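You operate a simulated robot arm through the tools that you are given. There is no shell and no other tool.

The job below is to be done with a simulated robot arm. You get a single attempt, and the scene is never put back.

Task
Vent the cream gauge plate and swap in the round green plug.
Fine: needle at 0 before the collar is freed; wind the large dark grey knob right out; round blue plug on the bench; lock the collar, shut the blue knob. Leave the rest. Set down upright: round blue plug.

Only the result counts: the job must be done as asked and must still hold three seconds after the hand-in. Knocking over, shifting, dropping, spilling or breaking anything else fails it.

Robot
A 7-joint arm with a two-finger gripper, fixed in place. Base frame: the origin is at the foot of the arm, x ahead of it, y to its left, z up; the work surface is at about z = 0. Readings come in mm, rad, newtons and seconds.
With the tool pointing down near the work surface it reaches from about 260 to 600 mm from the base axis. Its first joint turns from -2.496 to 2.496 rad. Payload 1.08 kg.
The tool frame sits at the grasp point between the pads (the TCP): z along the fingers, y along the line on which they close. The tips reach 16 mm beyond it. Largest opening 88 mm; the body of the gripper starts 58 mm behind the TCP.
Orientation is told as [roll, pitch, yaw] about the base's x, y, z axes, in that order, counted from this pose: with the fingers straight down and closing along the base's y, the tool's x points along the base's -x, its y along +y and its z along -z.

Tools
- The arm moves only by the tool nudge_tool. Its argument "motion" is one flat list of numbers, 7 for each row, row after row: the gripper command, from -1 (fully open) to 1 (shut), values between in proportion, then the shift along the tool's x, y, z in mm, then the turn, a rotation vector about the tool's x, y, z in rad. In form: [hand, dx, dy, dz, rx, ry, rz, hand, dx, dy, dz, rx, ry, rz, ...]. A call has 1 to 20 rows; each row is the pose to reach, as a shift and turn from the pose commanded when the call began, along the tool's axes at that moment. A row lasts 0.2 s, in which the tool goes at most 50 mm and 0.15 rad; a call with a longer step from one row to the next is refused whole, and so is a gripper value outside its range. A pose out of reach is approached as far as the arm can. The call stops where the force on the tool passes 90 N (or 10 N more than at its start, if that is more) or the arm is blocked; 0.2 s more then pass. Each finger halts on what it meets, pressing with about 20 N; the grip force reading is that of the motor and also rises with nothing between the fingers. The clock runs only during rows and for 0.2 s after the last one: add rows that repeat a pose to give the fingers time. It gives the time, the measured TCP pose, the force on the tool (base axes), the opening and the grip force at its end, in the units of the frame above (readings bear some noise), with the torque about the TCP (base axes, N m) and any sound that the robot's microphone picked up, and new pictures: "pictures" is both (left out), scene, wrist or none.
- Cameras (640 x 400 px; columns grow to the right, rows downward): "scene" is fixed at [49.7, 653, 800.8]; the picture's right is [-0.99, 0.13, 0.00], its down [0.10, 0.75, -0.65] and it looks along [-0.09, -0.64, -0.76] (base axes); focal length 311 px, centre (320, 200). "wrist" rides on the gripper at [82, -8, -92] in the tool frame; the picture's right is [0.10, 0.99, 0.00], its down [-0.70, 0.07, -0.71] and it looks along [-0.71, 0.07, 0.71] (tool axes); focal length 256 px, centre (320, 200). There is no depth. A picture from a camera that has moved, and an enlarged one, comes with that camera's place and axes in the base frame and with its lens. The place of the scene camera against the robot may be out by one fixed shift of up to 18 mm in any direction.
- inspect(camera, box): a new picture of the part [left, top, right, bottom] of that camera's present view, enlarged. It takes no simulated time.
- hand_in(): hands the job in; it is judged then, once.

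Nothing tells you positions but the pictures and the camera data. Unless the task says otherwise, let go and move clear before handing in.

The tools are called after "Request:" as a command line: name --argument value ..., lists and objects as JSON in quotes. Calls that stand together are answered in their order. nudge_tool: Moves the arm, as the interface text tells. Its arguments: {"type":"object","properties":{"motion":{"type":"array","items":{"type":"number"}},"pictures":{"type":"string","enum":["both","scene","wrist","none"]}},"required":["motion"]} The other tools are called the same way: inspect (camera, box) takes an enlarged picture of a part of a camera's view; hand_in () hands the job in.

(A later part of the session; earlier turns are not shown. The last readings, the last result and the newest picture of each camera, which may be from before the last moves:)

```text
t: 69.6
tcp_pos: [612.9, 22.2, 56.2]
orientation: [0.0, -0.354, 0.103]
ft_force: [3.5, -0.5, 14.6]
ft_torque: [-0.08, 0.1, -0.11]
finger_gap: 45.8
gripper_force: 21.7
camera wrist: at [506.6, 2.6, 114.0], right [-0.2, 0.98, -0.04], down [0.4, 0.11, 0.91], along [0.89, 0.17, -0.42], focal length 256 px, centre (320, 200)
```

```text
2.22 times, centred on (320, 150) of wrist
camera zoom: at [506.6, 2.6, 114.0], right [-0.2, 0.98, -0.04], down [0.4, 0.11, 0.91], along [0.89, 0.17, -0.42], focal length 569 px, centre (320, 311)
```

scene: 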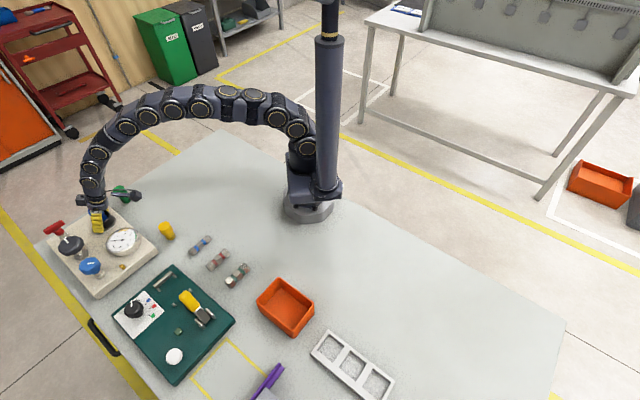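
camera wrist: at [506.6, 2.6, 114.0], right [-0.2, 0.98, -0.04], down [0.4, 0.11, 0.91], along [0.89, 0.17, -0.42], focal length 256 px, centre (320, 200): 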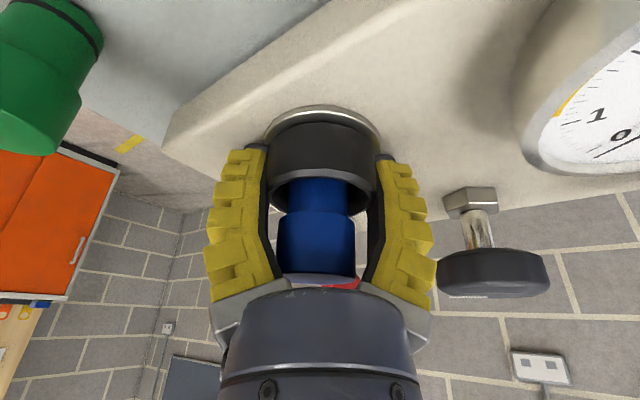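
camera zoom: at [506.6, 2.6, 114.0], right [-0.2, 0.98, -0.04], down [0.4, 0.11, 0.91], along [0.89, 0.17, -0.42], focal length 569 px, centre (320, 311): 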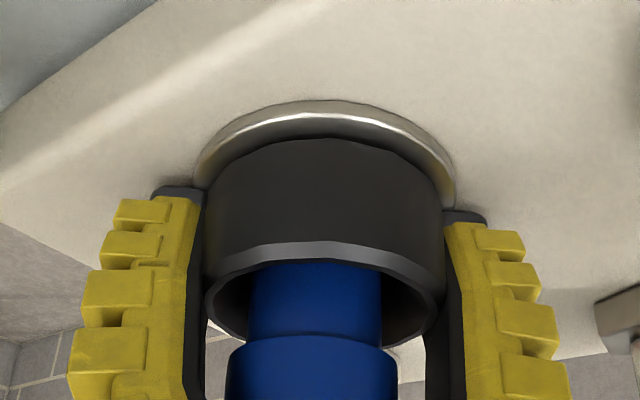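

I can't see the mark from here, so I'll open the fingers and lift clear to see how far the collar moved.

Request:
nudge_tool --motion '[-0.5, 0, 0, 0, 0, 0, 0, -0.8, 0, 0, 0, 0, 0, 0, -0.8, -6.8, 0, -18.8, 0, 0, 0, -0.8, -13.7, 0, -37.6, 0, 0, 0, -0.8, -20.5, 0, -56.4, 0, 0, 0, -0.8, -27.4, 0, -75.2, 0, 0, 0, -0.8, -27.4, 0, -75.2, 0, 0, 0]'

Request:
inspect --camera "scene" --box '[70, 195, 130, 240]'

Request:
inspect --camera "wrist" --box '[220, 0, 420, 180]'

```text
t: 71.2
tcp_pos: [612.2, 23.1, 132.7]
orientation: [-0.002, -0.348, 0.098]
ft_force: [-1.2, -0.3, -0.9]
ft_torque: [0.01, 0.0, 0.01]
finger_gap: 81.0
gripper_force: 1.2
camera wrist: at [505.8, 3.1, 191.8], right [-0.2, 0.98, -0.03], down [0.41, 0.11, 0.91], along [0.89, 0.16, -0.42], focal length 256 px, centre (320, 200)
```

scene: 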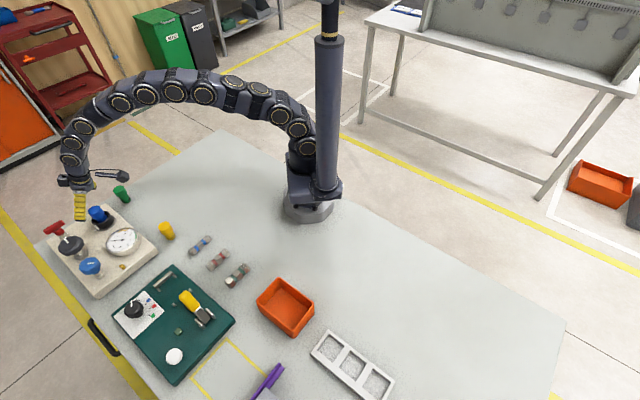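
wrist: 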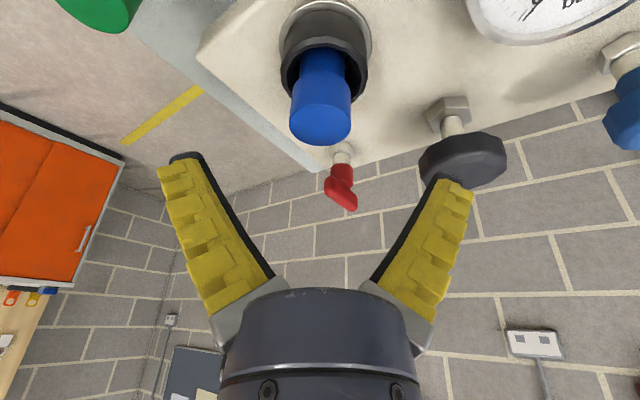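

```text
8.89 times, centred on (100, 218) of scene
camera zoom: at [49.7, 653.0, 800.8], right [-0.99, 0.13, 0.0], down [0.1, 0.75, -0.65], along [-0.09, -0.64, -0.76], focal length 2766 px, centre (2276, 44)
```

zoom: 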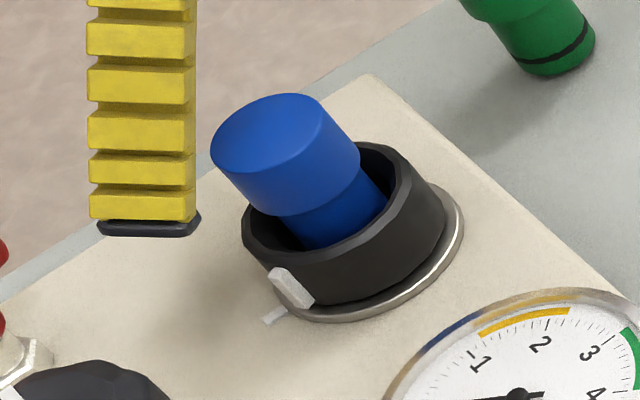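

```text
2.22 times, centred on (320, 90) of wrist
camera zoom: at [505.8, 3.1, 191.8], right [-0.2, 0.98, -0.03], down [0.41, 0.11, 0.91], along [0.89, 0.16, -0.42], focal length 569 px, centre (320, 444)
```

zoom: 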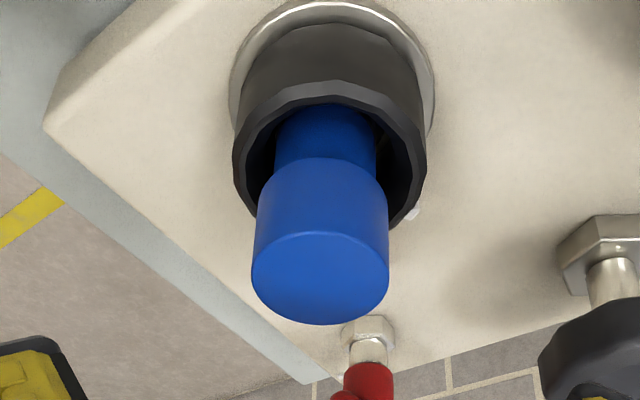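

The collar turned anticlockwise and its mark has left the plate mark, but there's no stop yet. I'll regrip at a yaw that keeps the fingers off the raised mark and continue.

Request:
nudge_tool --motion '[-0.8, 5.4, -0.9, 14.8, -0.041, 0, -0.1128, -0.8, 12, -0.9, 33, -0.041, 0, -0.1128, -0.8, 19, -0.9, 52, -0.041, 0, -0.1128, -0.8, 24, -0.9, 66, -0.041, 0, -0.1128, -0.8, 26.9, -0.9, 73.8, -0.041, 0, -0.1128, -0.8, 26.9, -0.9, 73.8, -0.041, 0, -0.1128, 1, 26.9, -0.9, 73.8, -0.041, 0, -0.1128, 1, 26.9, -0.9, 73.8, -0.041, 0, -0.1128, 1, 26.9, -0.9, 73.8, -0.041, 0, -0.1128]'

Request:
inspect --camera "scene" --box '[70, 195, 130, 240]'

```text
t: 73.2
tcp_pos: [610.1, 22.7, 54.7]
orientation: [0.002, -0.347, 0.225]
ft_force: [-14.4, 13.1, 6.8]
ft_torque: [0.09, -0.02, 0.04]
finger_gap: 47.5
gripper_force: 21.5
camera wrist: at [508.6, -10.1, 113.3], right [-0.31, 0.95, -0.03], down [0.39, 0.16, 0.91], along [0.86, 0.27, -0.42], focal length 256 px, centre (320, 200)
```

scene: 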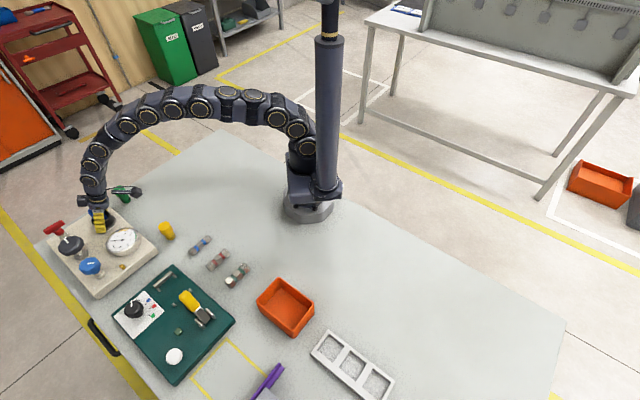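
wrist: 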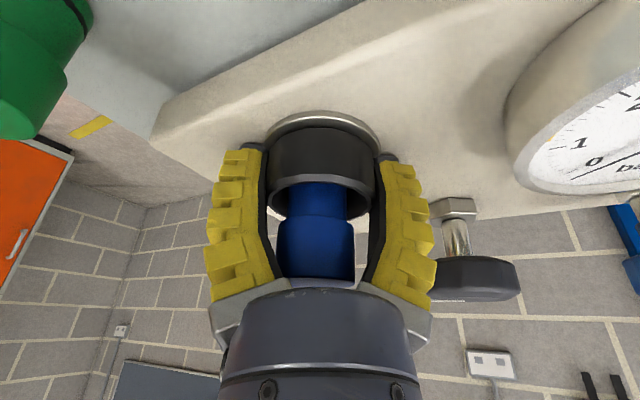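

```text
8.89 times, centred on (100, 218) of scene
camera zoom: at [49.7, 653.0, 800.8], right [-0.99, 0.13, 0.0], down [0.1, 0.75, -0.65], along [-0.09, -0.64, -0.76], focal length 2766 px, centre (2276, 44)
```

zoom: 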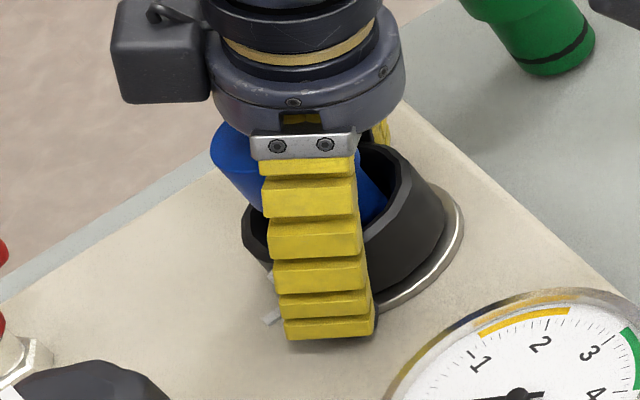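

The grip is good and the raised mark is just clear of the finger. I'll turn on anticlockwise by another 0.6 rad.

Request:
nudge_tool --motion '[1, 0, 0.5, 0, -0.041, 0, -0.1128, 1, 0, 1, 0, -0.082, 0, -0.2255, 1, 0, 1, 0, -0.1231, 0, -0.3383, 1, 0, 1, 0, -0.1641, 0, -0.451, 1, 0, 1, 0, -0.2052, 0, -0.5638, 1, 0, 1, 0, -0.2052, 0, -0.5638]'

Request:
inspect --camera "scene" --box '[70, 195, 130, 240]'

```text
t: 74.6
tcp_pos: [610.9, 24.2, 55.3]
orientation: [0.003, -0.35, 0.822]
ft_force: [-20.6, 15.1, 9.6]
ft_torque: [0.24, 0.22, 0.02]
finger_gap: 47.7
gripper_force: 21.8
camera wrist: at [544.8, -62.5, 114.2], right [-0.8, 0.6, -0.03], down [0.23, 0.35, 0.91], along [0.56, 0.71, -0.42], focal length 256 px, centre (320, 200)
```

scene: 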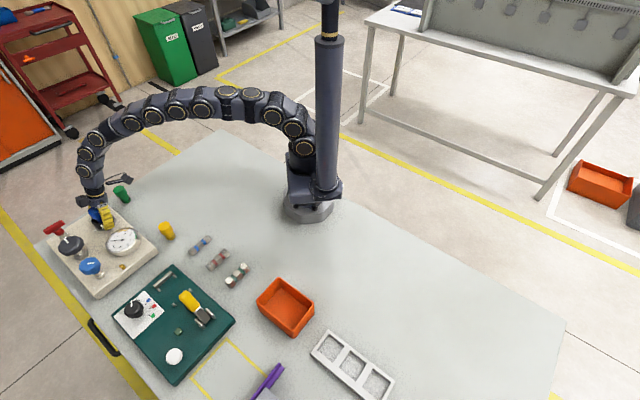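
wrist: 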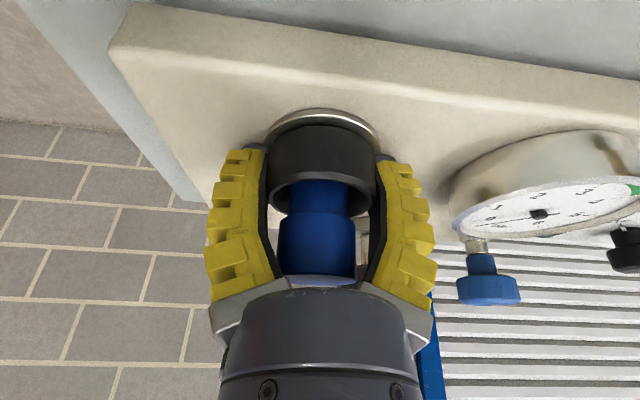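

```text
8.89 times, centred on (100, 218) of scene
camera zoom: at [49.7, 653.0, 800.8], right [-0.99, 0.13, 0.0], down [0.1, 0.75, -0.65], along [-0.09, -0.64, -0.76], focal length 2766 px, centre (2276, 44)
```

zoom: 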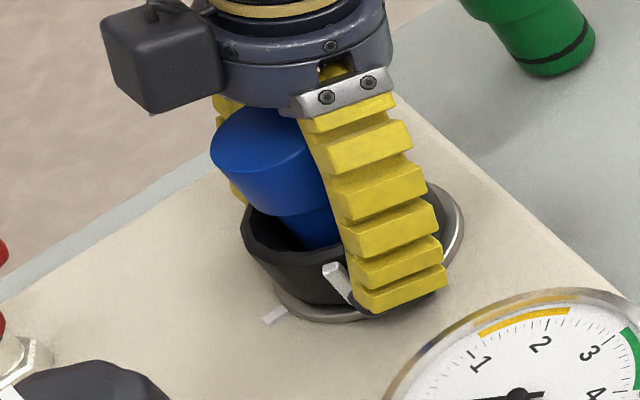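

The collar is turning freely with the gripper, about 52° so far. I'll turn another 0.3 rad to look for its end stop.

Request:
nudge_tool --motion '[1, 0, 0, 0, -0.0342, 0, -0.094, 1, 0, 0, 0, -0.0684, 0, -0.188, 1, 0, 0, 0, -0.1026, 0, -0.2819, 1, 0, 0, 0, -0.1026, 0, -0.2819]'

Request:
inspect --camera "scene" --box '[70, 195, 130, 240]'

```text
t: 75.6
tcp_pos: [610.6, 22.4, 55.1]
orientation: [0.002, -0.35, 1.123]
ft_force: [-31.3, 11.4, 12.5]
ft_torque: [0.3, 0.24, -0.03]
finger_gap: 48.0
gripper_force: 21.8
camera wrist: at [572.3, -79.8, 114.0], right [-0.94, 0.34, -0.03], down [0.12, 0.41, 0.91], along [0.33, 0.85, -0.42], focal length 256 px, centre (320, 200)
```

scene: 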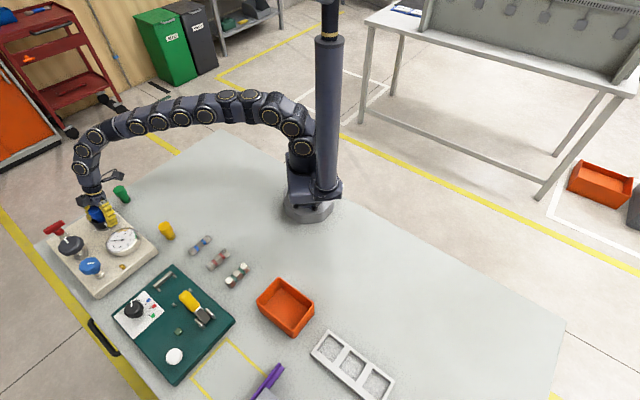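
wrist: 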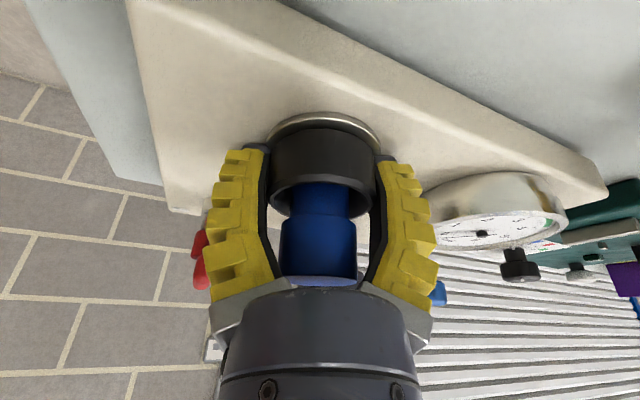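

```text
8.89 times, centred on (100, 218) of scene
camera zoom: at [49.7, 653.0, 800.8], right [-0.99, 0.13, 0.0], down [0.1, 0.75, -0.65], along [-0.09, -0.64, -0.76], focal length 2766 px, centre (2276, 44)
```

zoom: 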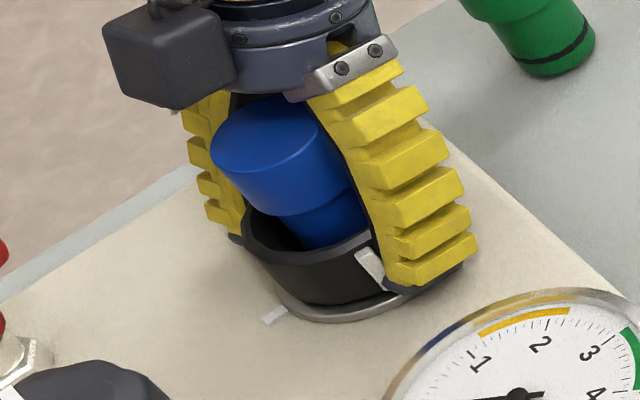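

The collar is about 75-80° round with no stop yet, though a side load is building up from being slightly off-axis. I'll open, swing back, and recentre.

Request:
nudge_tool --motion '[-0.8, 0, 0, 0, 0, 0, 0, -0.8, 0, 0, 0, 0, 0, 0, -0.8, 0, 0, 0, 0.048, 0, 0.1316, -0.8, 0, 0, 0, 0.096, 0, 0.2631, -0.8, 0, 0, 0, 0.1436, 0, 0.3947, -0.8, 0, 0, 0, 0.1915, 0, 0.5262, -0.8, 0, 0, 0, 0.2394, 0, 0.6578, -0.8, 0, 0, 0, 0.2873, 0, 0.7893, -0.8, 0, 0, 0, 0.3352, 0, 0.9209, -0.8, 0, 0, 0, 0.383, 0, 1.0525, -0.8, 0, 0, 0, 0.4309, 0, 1.184, -0.8, 0, 0, 0, 0.4788, 0, 1.3156, -0.8, 0, 0, 0, 0.5267, 0, 1.4471, -0.8, 0, 0, 0, 0.5711, 0, 1.5693, -0.8, 0, 0, 0, 0.5711, 0, 1.5693]'

Request:
inspect --camera "scene" --box '[70, 195, 130, 240]'

Request:
inspect --camera "wrist" --box '[220, 60, 420, 240]'

```text
t: 78.8
tcp_pos: [611.2, 22.9, 55.3]
orientation: [-0.001, -0.348, -0.553]
ft_force: [0.7, 1.0, 0.2]
ft_torque: [-0.01, 0.01, 0.01]
finger_gap: 81.2
gripper_force: 1.0
camera wrist: at [515.4, 71.5, 114.1], right [0.44, 0.9, -0.04], down [0.39, -0.16, 0.91], along [0.81, -0.41, -0.42], focal length 256 px, centre (320, 200)
```

scene: 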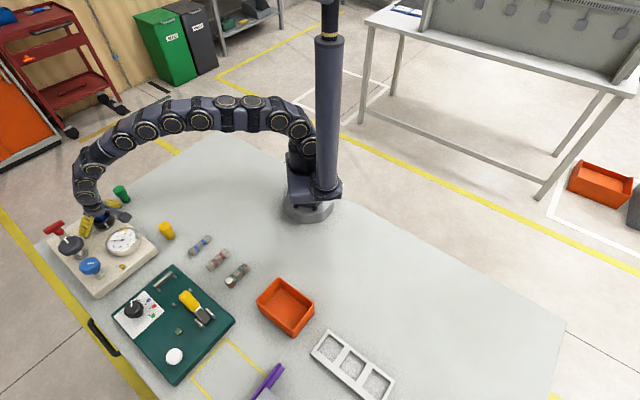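
wrist: 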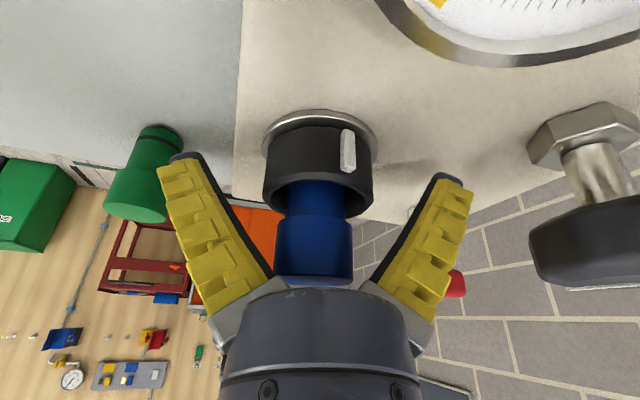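

```text
8.89 times, centred on (100, 218) of scene
camera zoom: at [49.7, 653.0, 800.8], right [-0.99, 0.13, 0.0], down [0.1, 0.75, -0.65], along [-0.09, -0.64, -0.76], focal length 2766 px, centre (2276, 44)
```

zoom: 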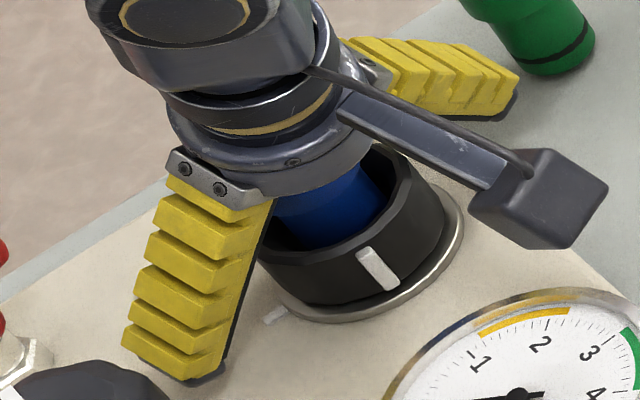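

```text
2.22 times, centred on (320, 150) of wrist
camera zoom: at [515.4, 71.5, 114.1], right [0.44, 0.9, -0.04], down [0.39, -0.16, 0.91], along [0.81, -0.41, -0.42], focal length 569 px, centre (320, 311)
```

zoom: 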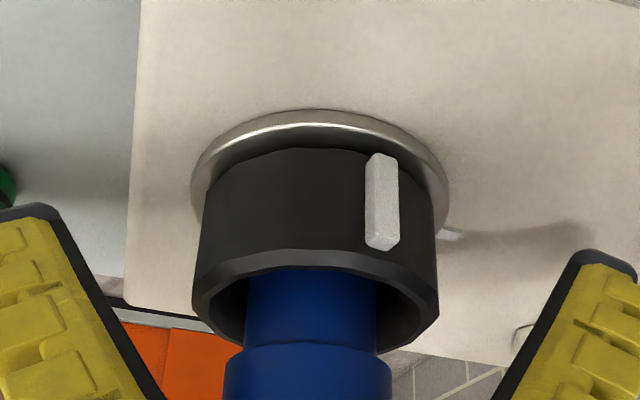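

The raised mark now sits about 85-90° from the plate mark. I'll recentre by about 2 mm, grip clear of the mark, and keep turning anticlockwise to find the stop.

Request:
nudge_tool --motion '[-0.8, 1.3, -1.2, -0.5, 0, 0, 0, 1, 1.3, -1.2, -0.5, 0, 0, 0, 1, 1.3, -1.2, -0.5, 0, 0, 0, 1, 1.3, -1.2, -0.5, 0, 0, 0, 1, 1.3, -1.2, -0.5, -0.041, 0, -0.1128, 1, 1.3, -1.2, -0.5, -0.082, 0, -0.2255, 1, 1.3, -1.2, -0.5, -0.1231, 0, -0.3383, 1, 1.3, -1.2, -0.5, -0.1641, 0, -0.451, 1, 1.3, -1.2, -0.5, -0.2052, 0, -0.5638]'

Request:
inspect --camera "wrist" --box '[220, 60, 420, 240]'

Request:
inspect --camera "scene" --box '[70, 195, 130, 240]'

```text
t: 80.8
tcp_pos: [609.2, 22.5, 55.6]
orientation: [0.002, -0.349, 0.053]
ft_force: [3.7, 7.1, -0.9]
ft_torque: [-0.23, -0.01, -0.29]
finger_gap: 49.6
gripper_force: 21.6
camera wrist: at [502.9, 7.6, 113.9], right [-0.15, 0.99, -0.03], down [0.41, 0.09, 0.91], along [0.9, 0.12, -0.42], focal length 256 px, centre (320, 200)
```

scene: 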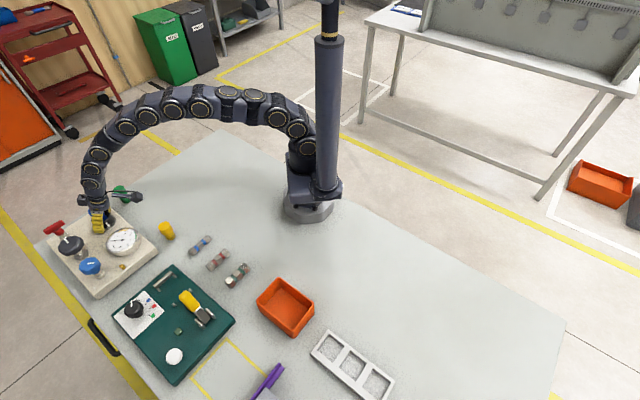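
wrist: 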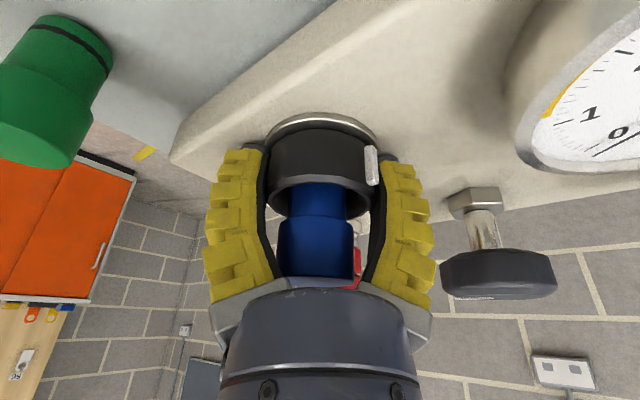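

```text
2.22 times, centred on (320, 150) of wrist
camera zoom: at [502.9, 7.6, 113.9], right [-0.15, 0.99, -0.03], down [0.41, 0.09, 0.91], along [0.9, 0.12, -0.42], focal length 569 px, centre (320, 311)
```

zoom: 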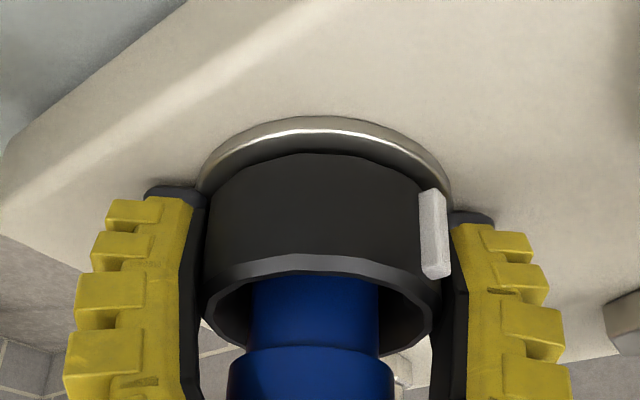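

```text
8.89 times, centred on (100, 218) of scene
camera zoom: at [49.7, 653.0, 800.8], right [-0.99, 0.13, 0.0], down [0.1, 0.75, -0.65], along [-0.09, -0.64, -0.76], focal length 2766 px, centre (2276, 44)
```

zoom: 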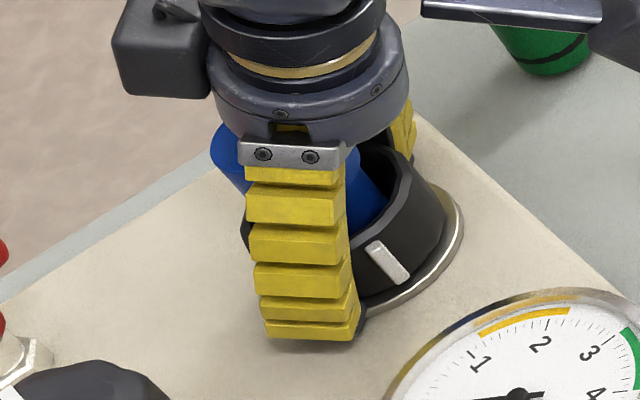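

The collar stopped turning at about 90° from locked and the pads slipped at 0.29 N·m, so it's at the freed end. Now I'll open, rise to the blue plug's head and grip it.

Request:
nudge_tool --motion '[-0.8, 0, 0, 0, 0, 0, 0, -0.8, 0, 0, 0, 0, 0, 0, -0.8, -5, 0, -13.5, 0, 0, 0, -0.8, -10.4, -0.2, -27.1, 0, 0, 0, -0.8, -10.4, -0.2, -27.1, 0, 0, 0]'

Request:
inspect --camera "wrist" --box '[220, 60, 420, 240]'

Request:
inspect --camera "scene" --box '[70, 190, 150, 250]'

```text
t: 82.0
tcp_pos: [609.5, 22.1, 83.5]
orientation: [0.001, -0.352, 0.052]
ft_force: [-0.6, -1.1, 0.0]
ft_torque: [0.0, 0.02, -0.01]
finger_gap: 80.8
gripper_force: 1.0
camera wrist: at [504.0, 6.9, 142.7], right [-0.15, 0.99, -0.03], down [0.41, 0.09, 0.91], along [0.9, 0.12, -0.42], focal length 256 px, centre (320, 200)
```

scene: 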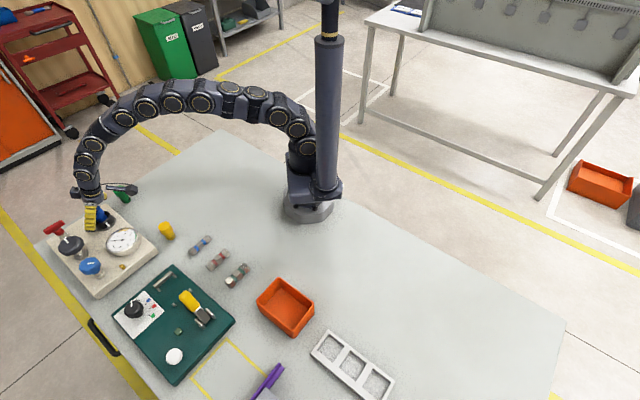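
wrist: 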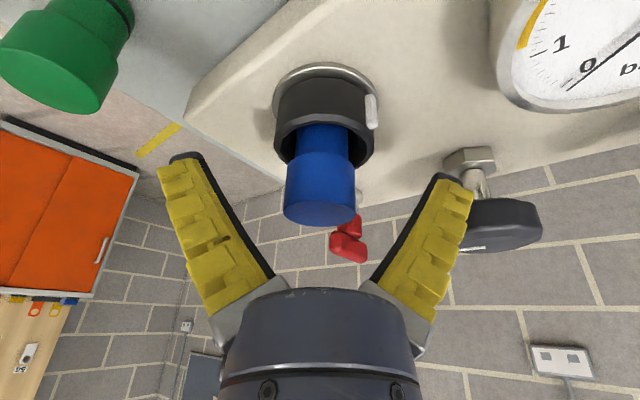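

```text
2.22 times, centred on (320, 150) of wrist
camera zoom: at [504.0, 6.9, 142.7], right [-0.15, 0.99, -0.03], down [0.41, 0.09, 0.91], along [0.9, 0.12, -0.42], focal length 569 px, centre (320, 311)
```

zoom: 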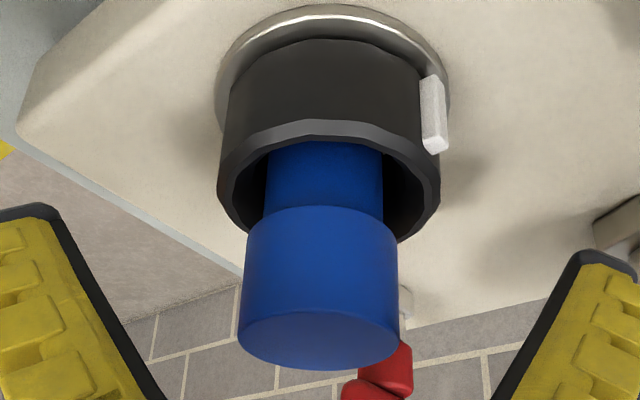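

```text
6.67 times, centred on (110, 220) of scene
camera zoom: at [49.7, 653.0, 800.8], right [-0.99, 0.13, 0.0], down [0.1, 0.75, -0.65], along [-0.09, -0.64, -0.76], focal length 2074 px, centre (1720, 67)
```

zoom: 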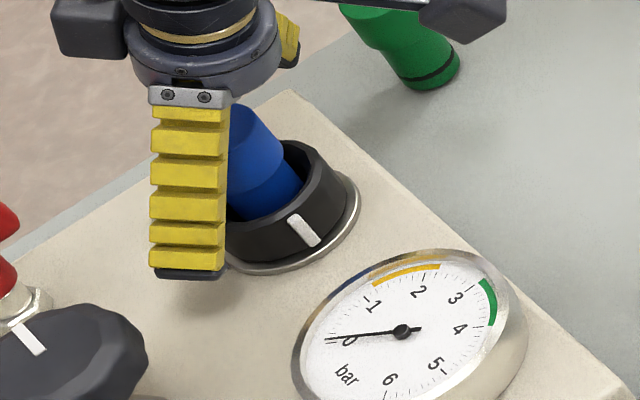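

The plug head sits between the fingers. I'll close on it and pull up gently.

Request:
nudge_tool --motion '[-0.5, 0, -1, 0, 0, 0, 0, 1, 0, -1, 0, 0, 0, 0, 1, 0, -1, 0, 0, 0, 0, 1, 0, -1, 0, 0, 0, 0, 1, 0, -1, 0, 0, 0, 0]' --pictures "wrist"

Request:
nudge_tool --motion '[1, -1.7, 0, -4.7, 0, 0, 0, 1, -3.4, 0, -9.4, 0, 0, 0, 1, -5.1, 0, -14.1, 0, 0, 0]'

Request:
inspect --camera "wrist" --box '[220, 60, 420, 240]'

```text
t: 83.2
tcp_pos: [611.3, 20.4, 85.3]
orientation: [0.003, -0.351, 0.052]
ft_force: [-0.8, 0.9, 5.3]
ft_torque: [-0.01, 0.04, 0.02]
finger_gap: 26.5
gripper_force: 19.7
camera wrist: at [504.5, 6.1, 143.5], right [-0.15, 0.99, -0.03], down [0.41, 0.09, 0.91], along [0.9, 0.12, -0.42], focal length 256 px, centre (320, 200)
```

wrist: 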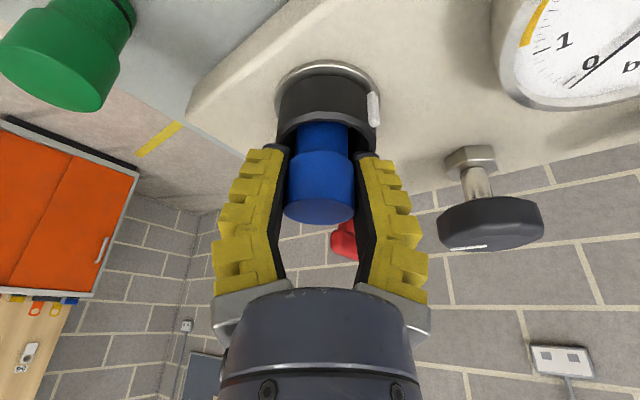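

```text
t: 84.0
tcp_pos: [610.1, 20.7, 99.3]
orientation: [0.003, -0.349, 0.051]
ft_force: [-0.7, -0.6, -0.8]
ft_torque: [-0.03, 0.01, -0.03]
finger_gap: 25.3
gripper_force: 19.6
camera wrist: at [503.3, 6.1, 158.3], right [-0.15, 0.99, -0.03], down [0.41, 0.09, 0.91], along [0.9, 0.12, -0.42], focal length 256 px, centre (320, 200)
```

scene: 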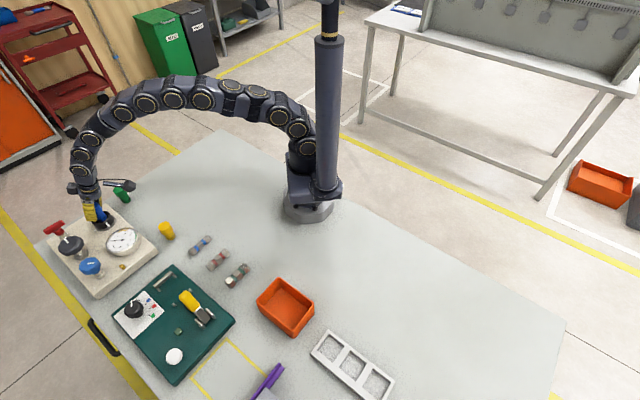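
wrist: 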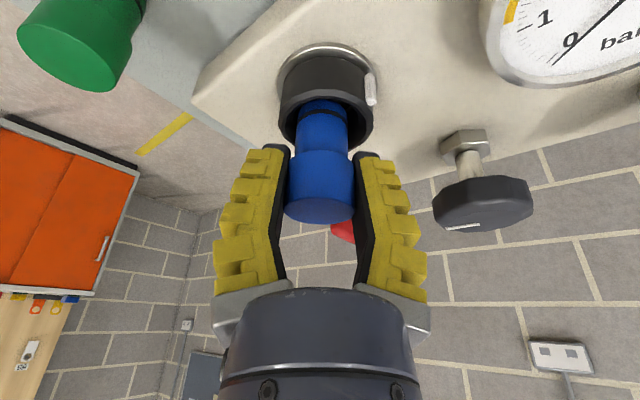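

```text
2.22 times, centred on (320, 150) of wrist
camera zoom: at [503.3, 6.1, 158.3], right [-0.15, 0.99, -0.03], down [0.41, 0.09, 0.91], along [0.9, 0.12, -0.42], focal length 569 px, centre (320, 311)
```

zoom: 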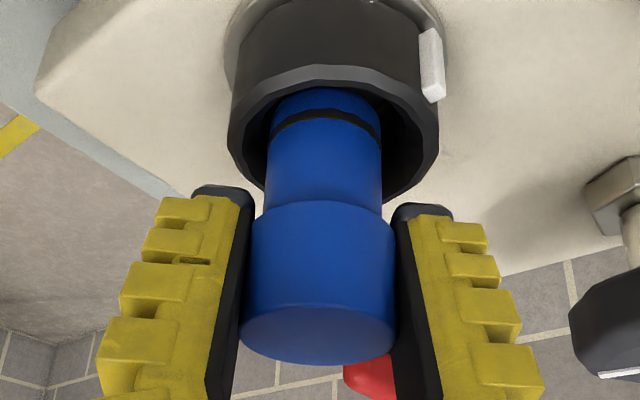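

The blue plug is coming out freely and its O-ring is visible. I'll lift it clear of everything.

Request:
nudge_tool --motion '[1, -4.3, 0, -12, 0, 0, 0, 1, -8.7, 0, -24, 0, 0, 0, 1, -13, 0, -36, 0, 0, 0, 1, -17.4, 0, -47.9, 0, 0, 0, 1, -17.4, 0, -47.9, 0, 0, 0]'

Request:
inspect --camera "wrist" --box '[220, 40, 420, 220]'

Request:
inspect --camera "scene" --box '[50, 170, 150, 250]'

```text
t: 85.2
tcp_pos: [610.0, 21.0, 150.4]
orientation: [0.004, -0.349, 0.048]
ft_force: [0.4, 0.0, -1.2]
ft_torque: [0.0, 0.02, 0.0]
finger_gap: 25.2
gripper_force: 19.5
camera wrist: at [503.0, 5.9, 209.5], right [-0.15, 0.99, -0.03], down [0.41, 0.09, 0.91], along [0.9, 0.12, -0.42], focal length 256 px, centre (320, 200)
```

scene: 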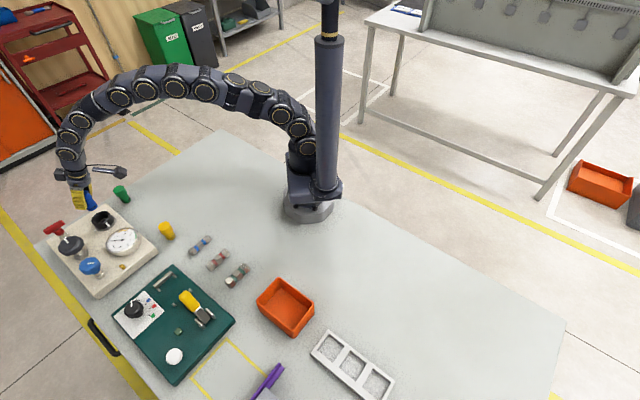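
wrist: 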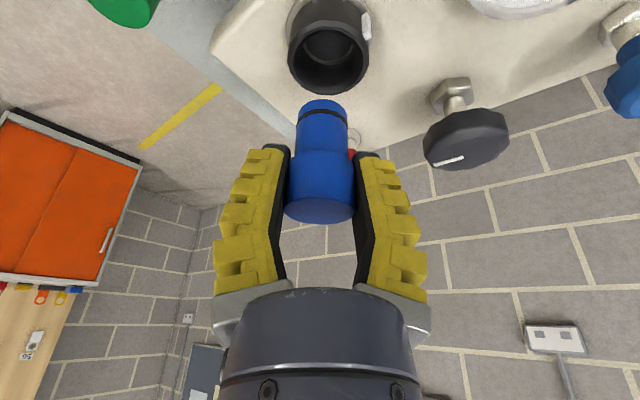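

```text
2.22 times, centred on (320, 130) of wrist
camera zoom: at [503.0, 5.9, 209.5], right [-0.15, 0.99, -0.03], down [0.41, 0.09, 0.91], along [0.9, 0.12, -0.42], focal length 569 px, centre (320, 356)
```

zoom: 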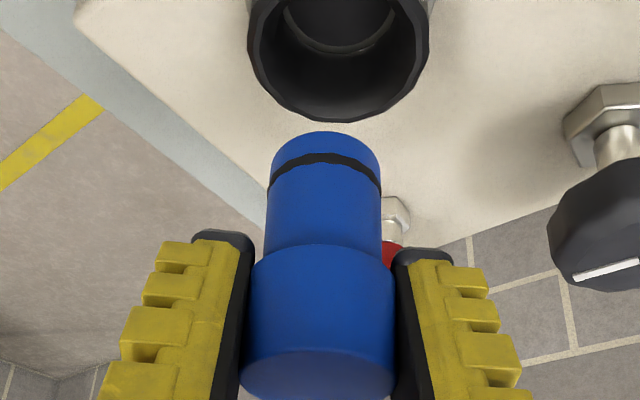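

```text
5.00 times, centred on (100, 210) of scene
camera zoom: at [49.7, 653.0, 800.8], right [-0.99, 0.13, 0.0], down [0.1, 0.75, -0.65], along [-0.09, -0.64, -0.76], focal length 1556 px, centre (1420, 150)
```

zoom: 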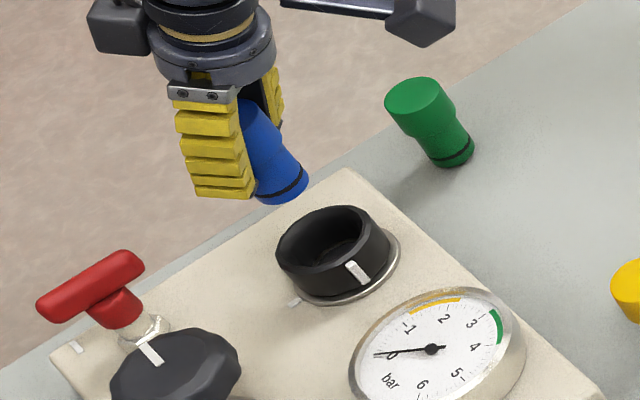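

The blue plug is held upright and the collar is empty. I'll carry it to a free patch of bench at about (440,-140), away from everything.

Request:
nudge_tool --motion '[1, 27.8, -25.4, -10.1, 0.02, 0, 0.0548, 1, 55.7, -50.8, -20.3, 0.04, 0, 0.1096, 1, 83.5, -76.2, -30.4, 0.06, 0, 0.1645, 1, 111.3, -101.5, -40.5, 0.08, 0, 0.2193, 1, 139.2, -126.9, -50.7, 0.1, 0, 0.2741, 1, 167, -152.3, -60.8, 0.1197, 0, 0.3289, 1, 174, -152.3, -42, 0.1197, 0, 0.3289, 1, 180, -152.3, -25, 0.1197, 0, 0.3289, 1, 184.1, -152.3, -13.8, 0.1197, 0, 0.3289, 1, 184.1, -152.3, -13.8, 0.1197, 0, 0.3289]'

Request:
inspect --camera "scene" --box '[120, 130, 220, 210]'

Request:
inspect --camera "wrist" --box '[220, 40, 420, 220]'

```text
t: 87.4
tcp_pos: [439.5, -142.8, 100.5]
orientation: [0.002, -0.35, -0.3]
ft_force: [0.2, 0.6, -0.8]
ft_torque: [0.04, 0.0, 0.01]
finger_gap: 25.2
gripper_force: 19.9
camera wrist: at [334.5, -119.3, 158.7], right [0.2, 0.98, -0.03], down [0.42, -0.05, 0.91], along [0.89, -0.2, -0.42], focal length 256 px, centre (320, 200)
```

scene: 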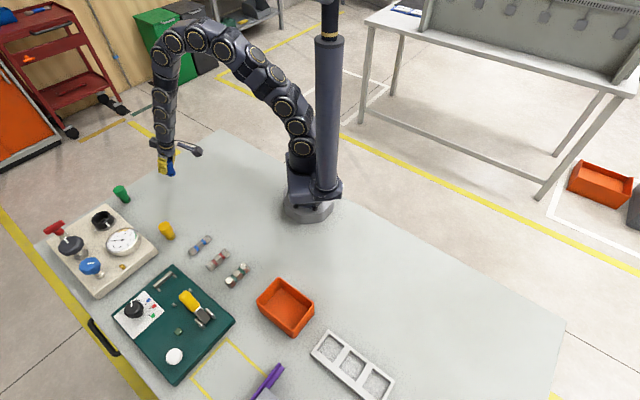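
wrist: 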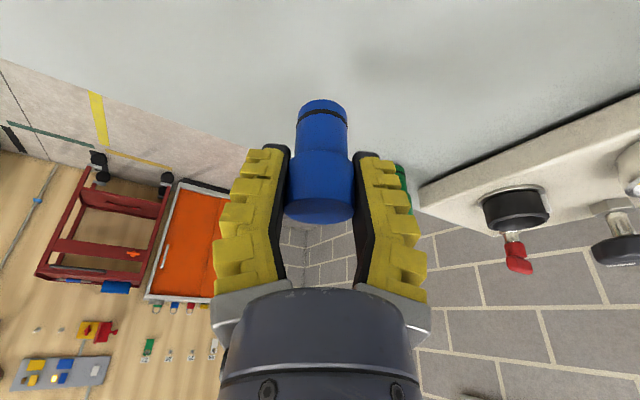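

```text
5.00 times, centred on (170, 170) of scene
camera zoom: at [49.7, 653.0, 800.8], right [-0.99, 0.13, 0.0], down [0.1, 0.75, -0.65], along [-0.09, -0.64, -0.76], focal length 1556 px, centre (1070, 350)
```

zoom: 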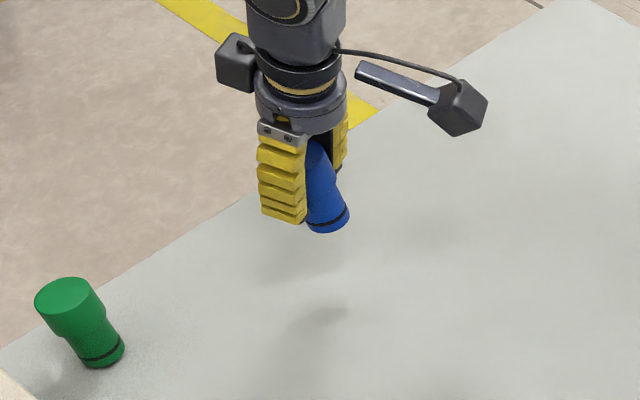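

```text
2.22 times, centred on (320, 130) of wrist
camera zoom: at [334.5, -119.3, 158.7], right [0.2, 0.98, -0.03], down [0.42, -0.05, 0.91], along [0.89, -0.2, -0.42], focal length 569 px, centre (320, 356)
```

zoom: 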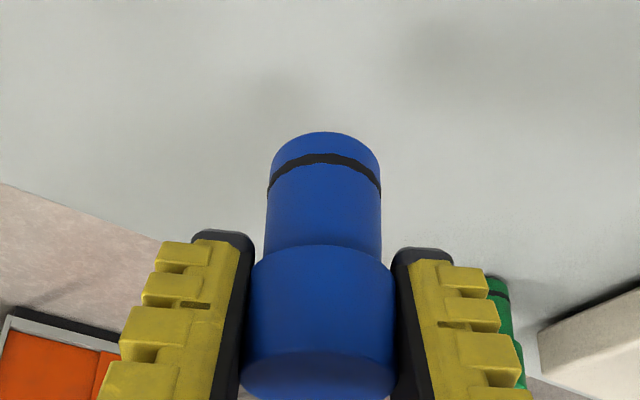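

The plug hasn't shifted in the grip and the spot is clear. I'll lower towards the bench, then take small steps to feel contact.

Request:
nudge_tool --motion '[1, 4.8, 0, 13.2, 0, 0, 0, 1, 9.6, 0, 26.3, 0, 0, 0, 1, 14.4, 0, 39.5, 0, 0, 0, 1, 14.4, 0, 39.5, 0, 0, 0]'

Request:
inspect --camera "scene" --box '[130, 150, 210, 210]'

Request:
inspect --camera "wrist" --box '[220, 40, 420, 220]'

```text
t: 88.4
tcp_pos: [438.9, -140.3, 57.7]
orientation: [0.002, -0.348, -0.3]
ft_force: [0.4, 0.4, -0.3]
ft_torque: [0.01, 0.02, -0.01]
finger_gap: 25.1
gripper_force: 19.6
camera wrist: at [335.2, -117.1, 116.8], right [0.2, 0.98, -0.03], down [0.42, -0.05, 0.91], along [0.89, -0.2, -0.42], focal length 256 px, centre (320, 200)
```

scene: 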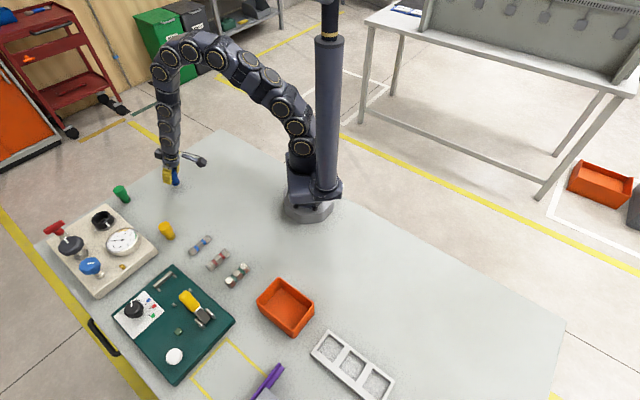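
wrist: 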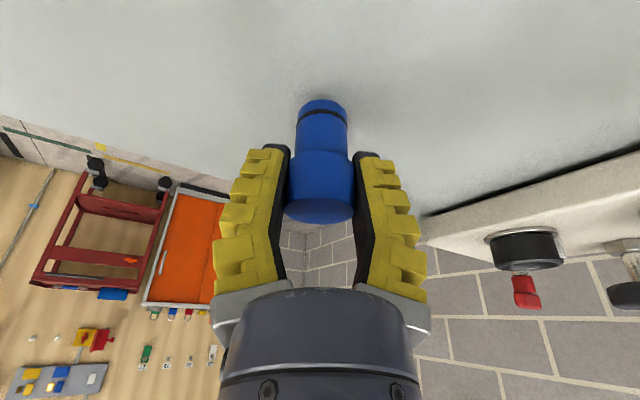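

```text
6.67 times, centred on (170, 180) of scene
camera zoom: at [49.7, 653.0, 800.8], right [-0.99, 0.13, 0.0], down [0.1, 0.75, -0.65], along [-0.09, -0.64, -0.76], focal length 2074 px, centre (1320, 333)
```

zoom: 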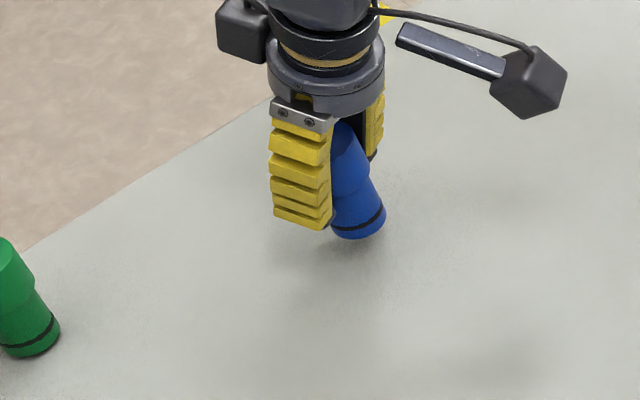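

```text
2.22 times, centred on (320, 130) of wrist
camera zoom: at [335.2, -117.1, 116.8], right [0.2, 0.98, -0.03], down [0.42, -0.05, 0.91], along [0.89, -0.2, -0.42], focal length 569 px, centre (320, 356)
```

zoom: 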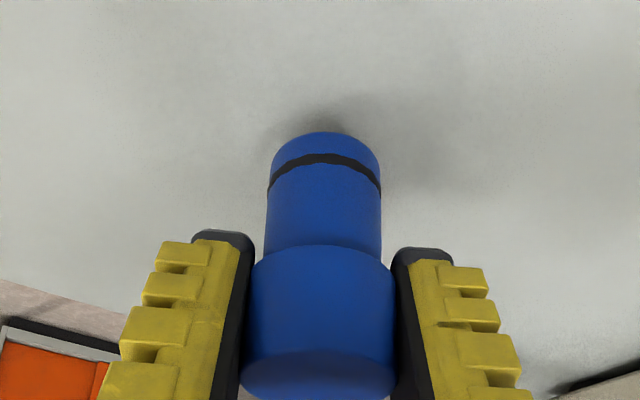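

Still above the bench, with the contact shadow close. I'll lower another 8 mm.

Request:
nudge_tool --motion '[1, 1.4, 0, 3.8, 0, 0, 0, 1, 2.7, 0, 7.5, 0, 0, 0, 1, 2.7, 0, 7.5, 0, 0, 0]' --pictures "none"

Request:
nudge_tool --motion '[1, 0.7, 0, 1.9, 0, 0, 0, 1, 1.2, 0, 3.3, 0, 0, 0, 1, 1.2, 0, 3.3, 0, 0, 0]' --pictures "wrist"

Request:
inspect --camera "wrist" --box '[220, 40, 420, 220]'

Request:
inspect --camera "scene" --box '[145, 155, 205, 200]'

```text
t: 89.2
tcp_pos: [440.6, -140.8, 50.7]
orientation: [0.002, -0.351, -0.301]
ft_force: [0.1, -0.1, -0.5]
ft_torque: [-0.01, -0.02, -0.04]
finger_gap: 25.3
gripper_force: 20.4
```

```text
t: 90.0
tcp_pos: [439.6, -140.4, 45.2]
orientation: [0.001, -0.349, -0.299]
ft_force: [0.1, 0.8, -1.3]
ft_torque: [-0.01, -0.03, 0.02]
finger_gap: 25.1
gripper_force: 20.5
camera wrist: at [334.9, -117.8, 105.5], right [0.2, 0.98, -0.03], down [0.42, -0.05, 0.91], along [0.89, -0.2, -0.42], focal length 256 px, centre (320, 200)
```

wrist: 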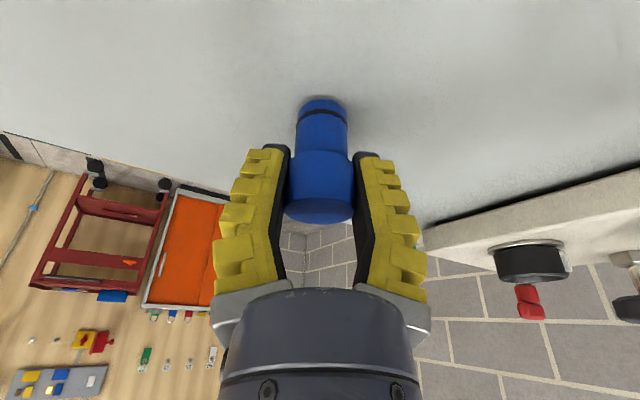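

```text
2.22 times, centred on (320, 130) of wrist
camera zoom: at [334.9, -117.8, 105.5], right [0.2, 0.98, -0.03], down [0.42, -0.05, 0.91], along [0.89, -0.2, -0.42], focal length 569 px, centre (320, 356)
```

zoom: 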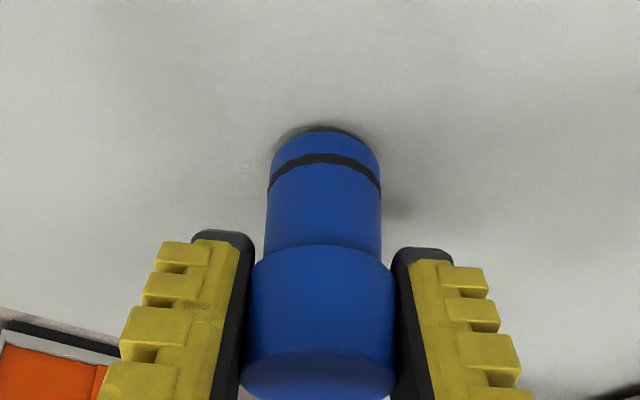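

```text
8.89 times, centred on (175, 178) of scene
camera zoom: at [49.7, 653.0, 800.8], right [-0.99, 0.13, 0.0], down [0.1, 0.75, -0.65], along [-0.09, -0.64, -0.76], focal length 2766 px, centre (1609, 400)
```

zoom: 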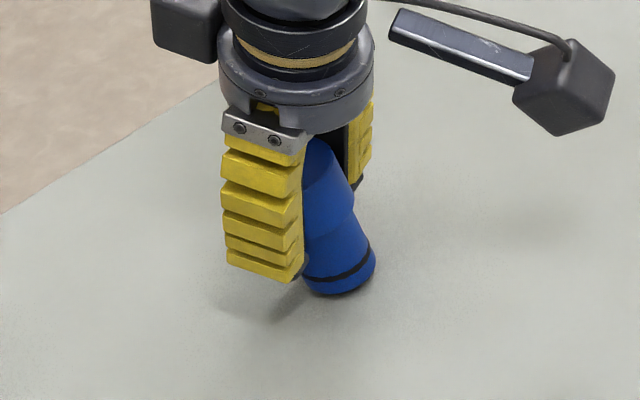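

Nearly touching. I'll go down in small steps and watch the force.

Request:
nudge_tool --motion '[1, 0.5, 0, 1.4, 0, 0, 0, 1, 0.9, 0, 2.35, 0, 0, 0, 1, 0.9, 0, 2.35, 0, 0, 0]' --pictures "none"

Request:
nudge_tool --motion '[1, 0.25, 0, 0.7, 0, 0, 0, 1, 0.5, 0, 1.4, 0, 0, 0, 1, 0.5, 0, 1.4, 0, 0, 0]' --pictures "none"

Request:
inspect --camera "wrist" --box '[270, 70, 370, 150]'

```text
t: 90.8
tcp_pos: [439.9, -142.1, 43.6]
orientation: [0.001, -0.352, -0.302]
ft_force: [-1.6, -1.3, 7.8]
ft_torque: [-0.05, 0.03, -0.06]
finger_gap: 26.7
gripper_force: 20.0
```

```text
t: 91.6
tcp_pos: [440.6, -140.2, 44.2]
orientation: [0.003, -0.351, -0.299]
ft_force: [-0.7, -1.5, 10.4]
ft_torque: [-0.02, -0.01, 0.0]
finger_gap: 28.8
gripper_force: 19.7
```

```text
5.00 times, centred on (320, 110) of wrist
camera zoom: at [335.9, -117.3, 102.1], right [0.2, 0.98, -0.03], down [0.42, -0.05, 0.91], along [0.89, -0.2, -0.42], focal length 1280 px, centre (320, 650)
```

zoom: 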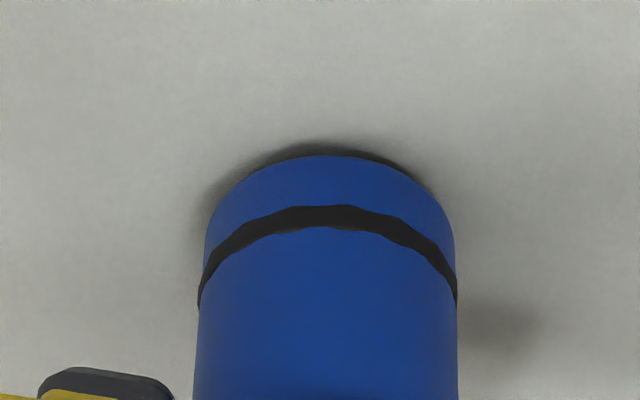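

Contact: about 10 N up. I'll ease off a hair, open slowly, and check that the plug stands.

Request:
nudge_tool --motion '[1, -0.3, 0, -0.8, 0, 0, 0, 0.25, -0.3, 0, -0.8, 0, 0, 0, 0.1, -0.3, 0, -0.8, 0, 0, 0, -0.1, -0.3, 0, -0.8, 0, 0, 0, -0.4, -0.3, 0, -0.8, 0, 0, 0, -0.8, -0.3, 0, -0.8, 0, 0, 0, -0.8, -0.3, 0, -0.8, 0, 0, 0]'

Request:
inspect --camera "wrist" --box '[220, 40, 420, 220]'

Request:
inspect --camera "scene" --box '[145, 155, 205, 200]'

```text
t: 93.2
tcp_pos: [440.9, -140.5, 42.8]
orientation: [0.001, -0.35, -0.3]
ft_force: [1.2, 1.0, -0.5]
ft_torque: [0.0, 0.02, 0.0]
finger_gap: 80.8
gripper_force: 1.4
camera wrist: at [335.3, -116.9, 102.5], right [0.2, 0.98, -0.03], down [0.42, -0.05, 0.91], along [0.89, -0.2, -0.42], focal length 256 px, centre (320, 200)
```

scene: 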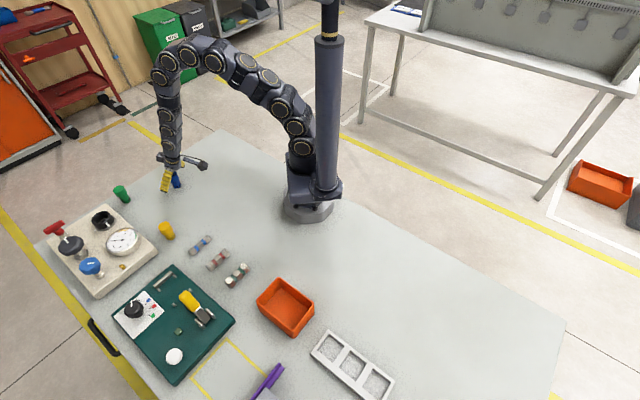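
wrist: 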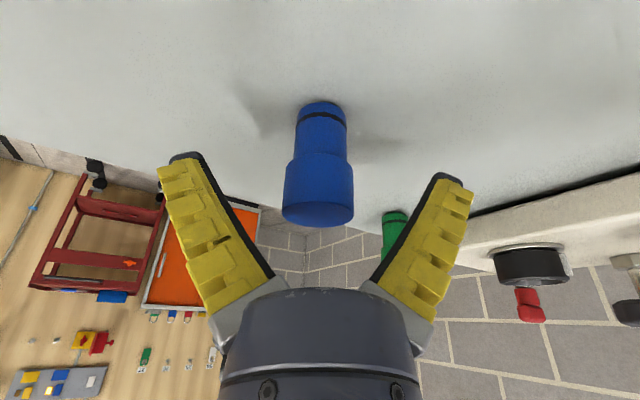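

```text
2.22 times, centred on (320, 130) of wrist
camera zoom: at [335.3, -116.9, 102.5], right [0.2, 0.98, -0.03], down [0.42, -0.05, 0.91], along [0.89, -0.2, -0.42], focal length 569 px, centre (320, 356)
```

zoom: 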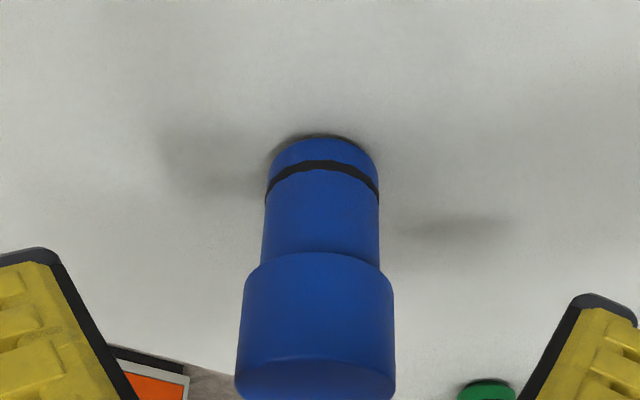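

```text
8.89 times, centred on (175, 178) of scene
camera zoom: at [49.7, 653.0, 800.8], right [-0.99, 0.13, 0.0], down [0.1, 0.75, -0.65], along [-0.09, -0.64, -0.76], focal length 2766 px, centre (1609, 400)
```

zoom: 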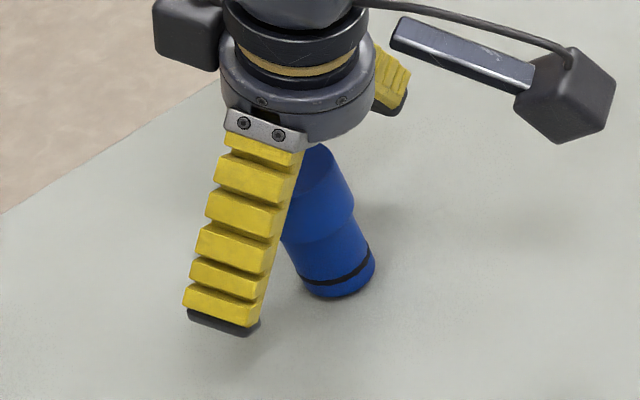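

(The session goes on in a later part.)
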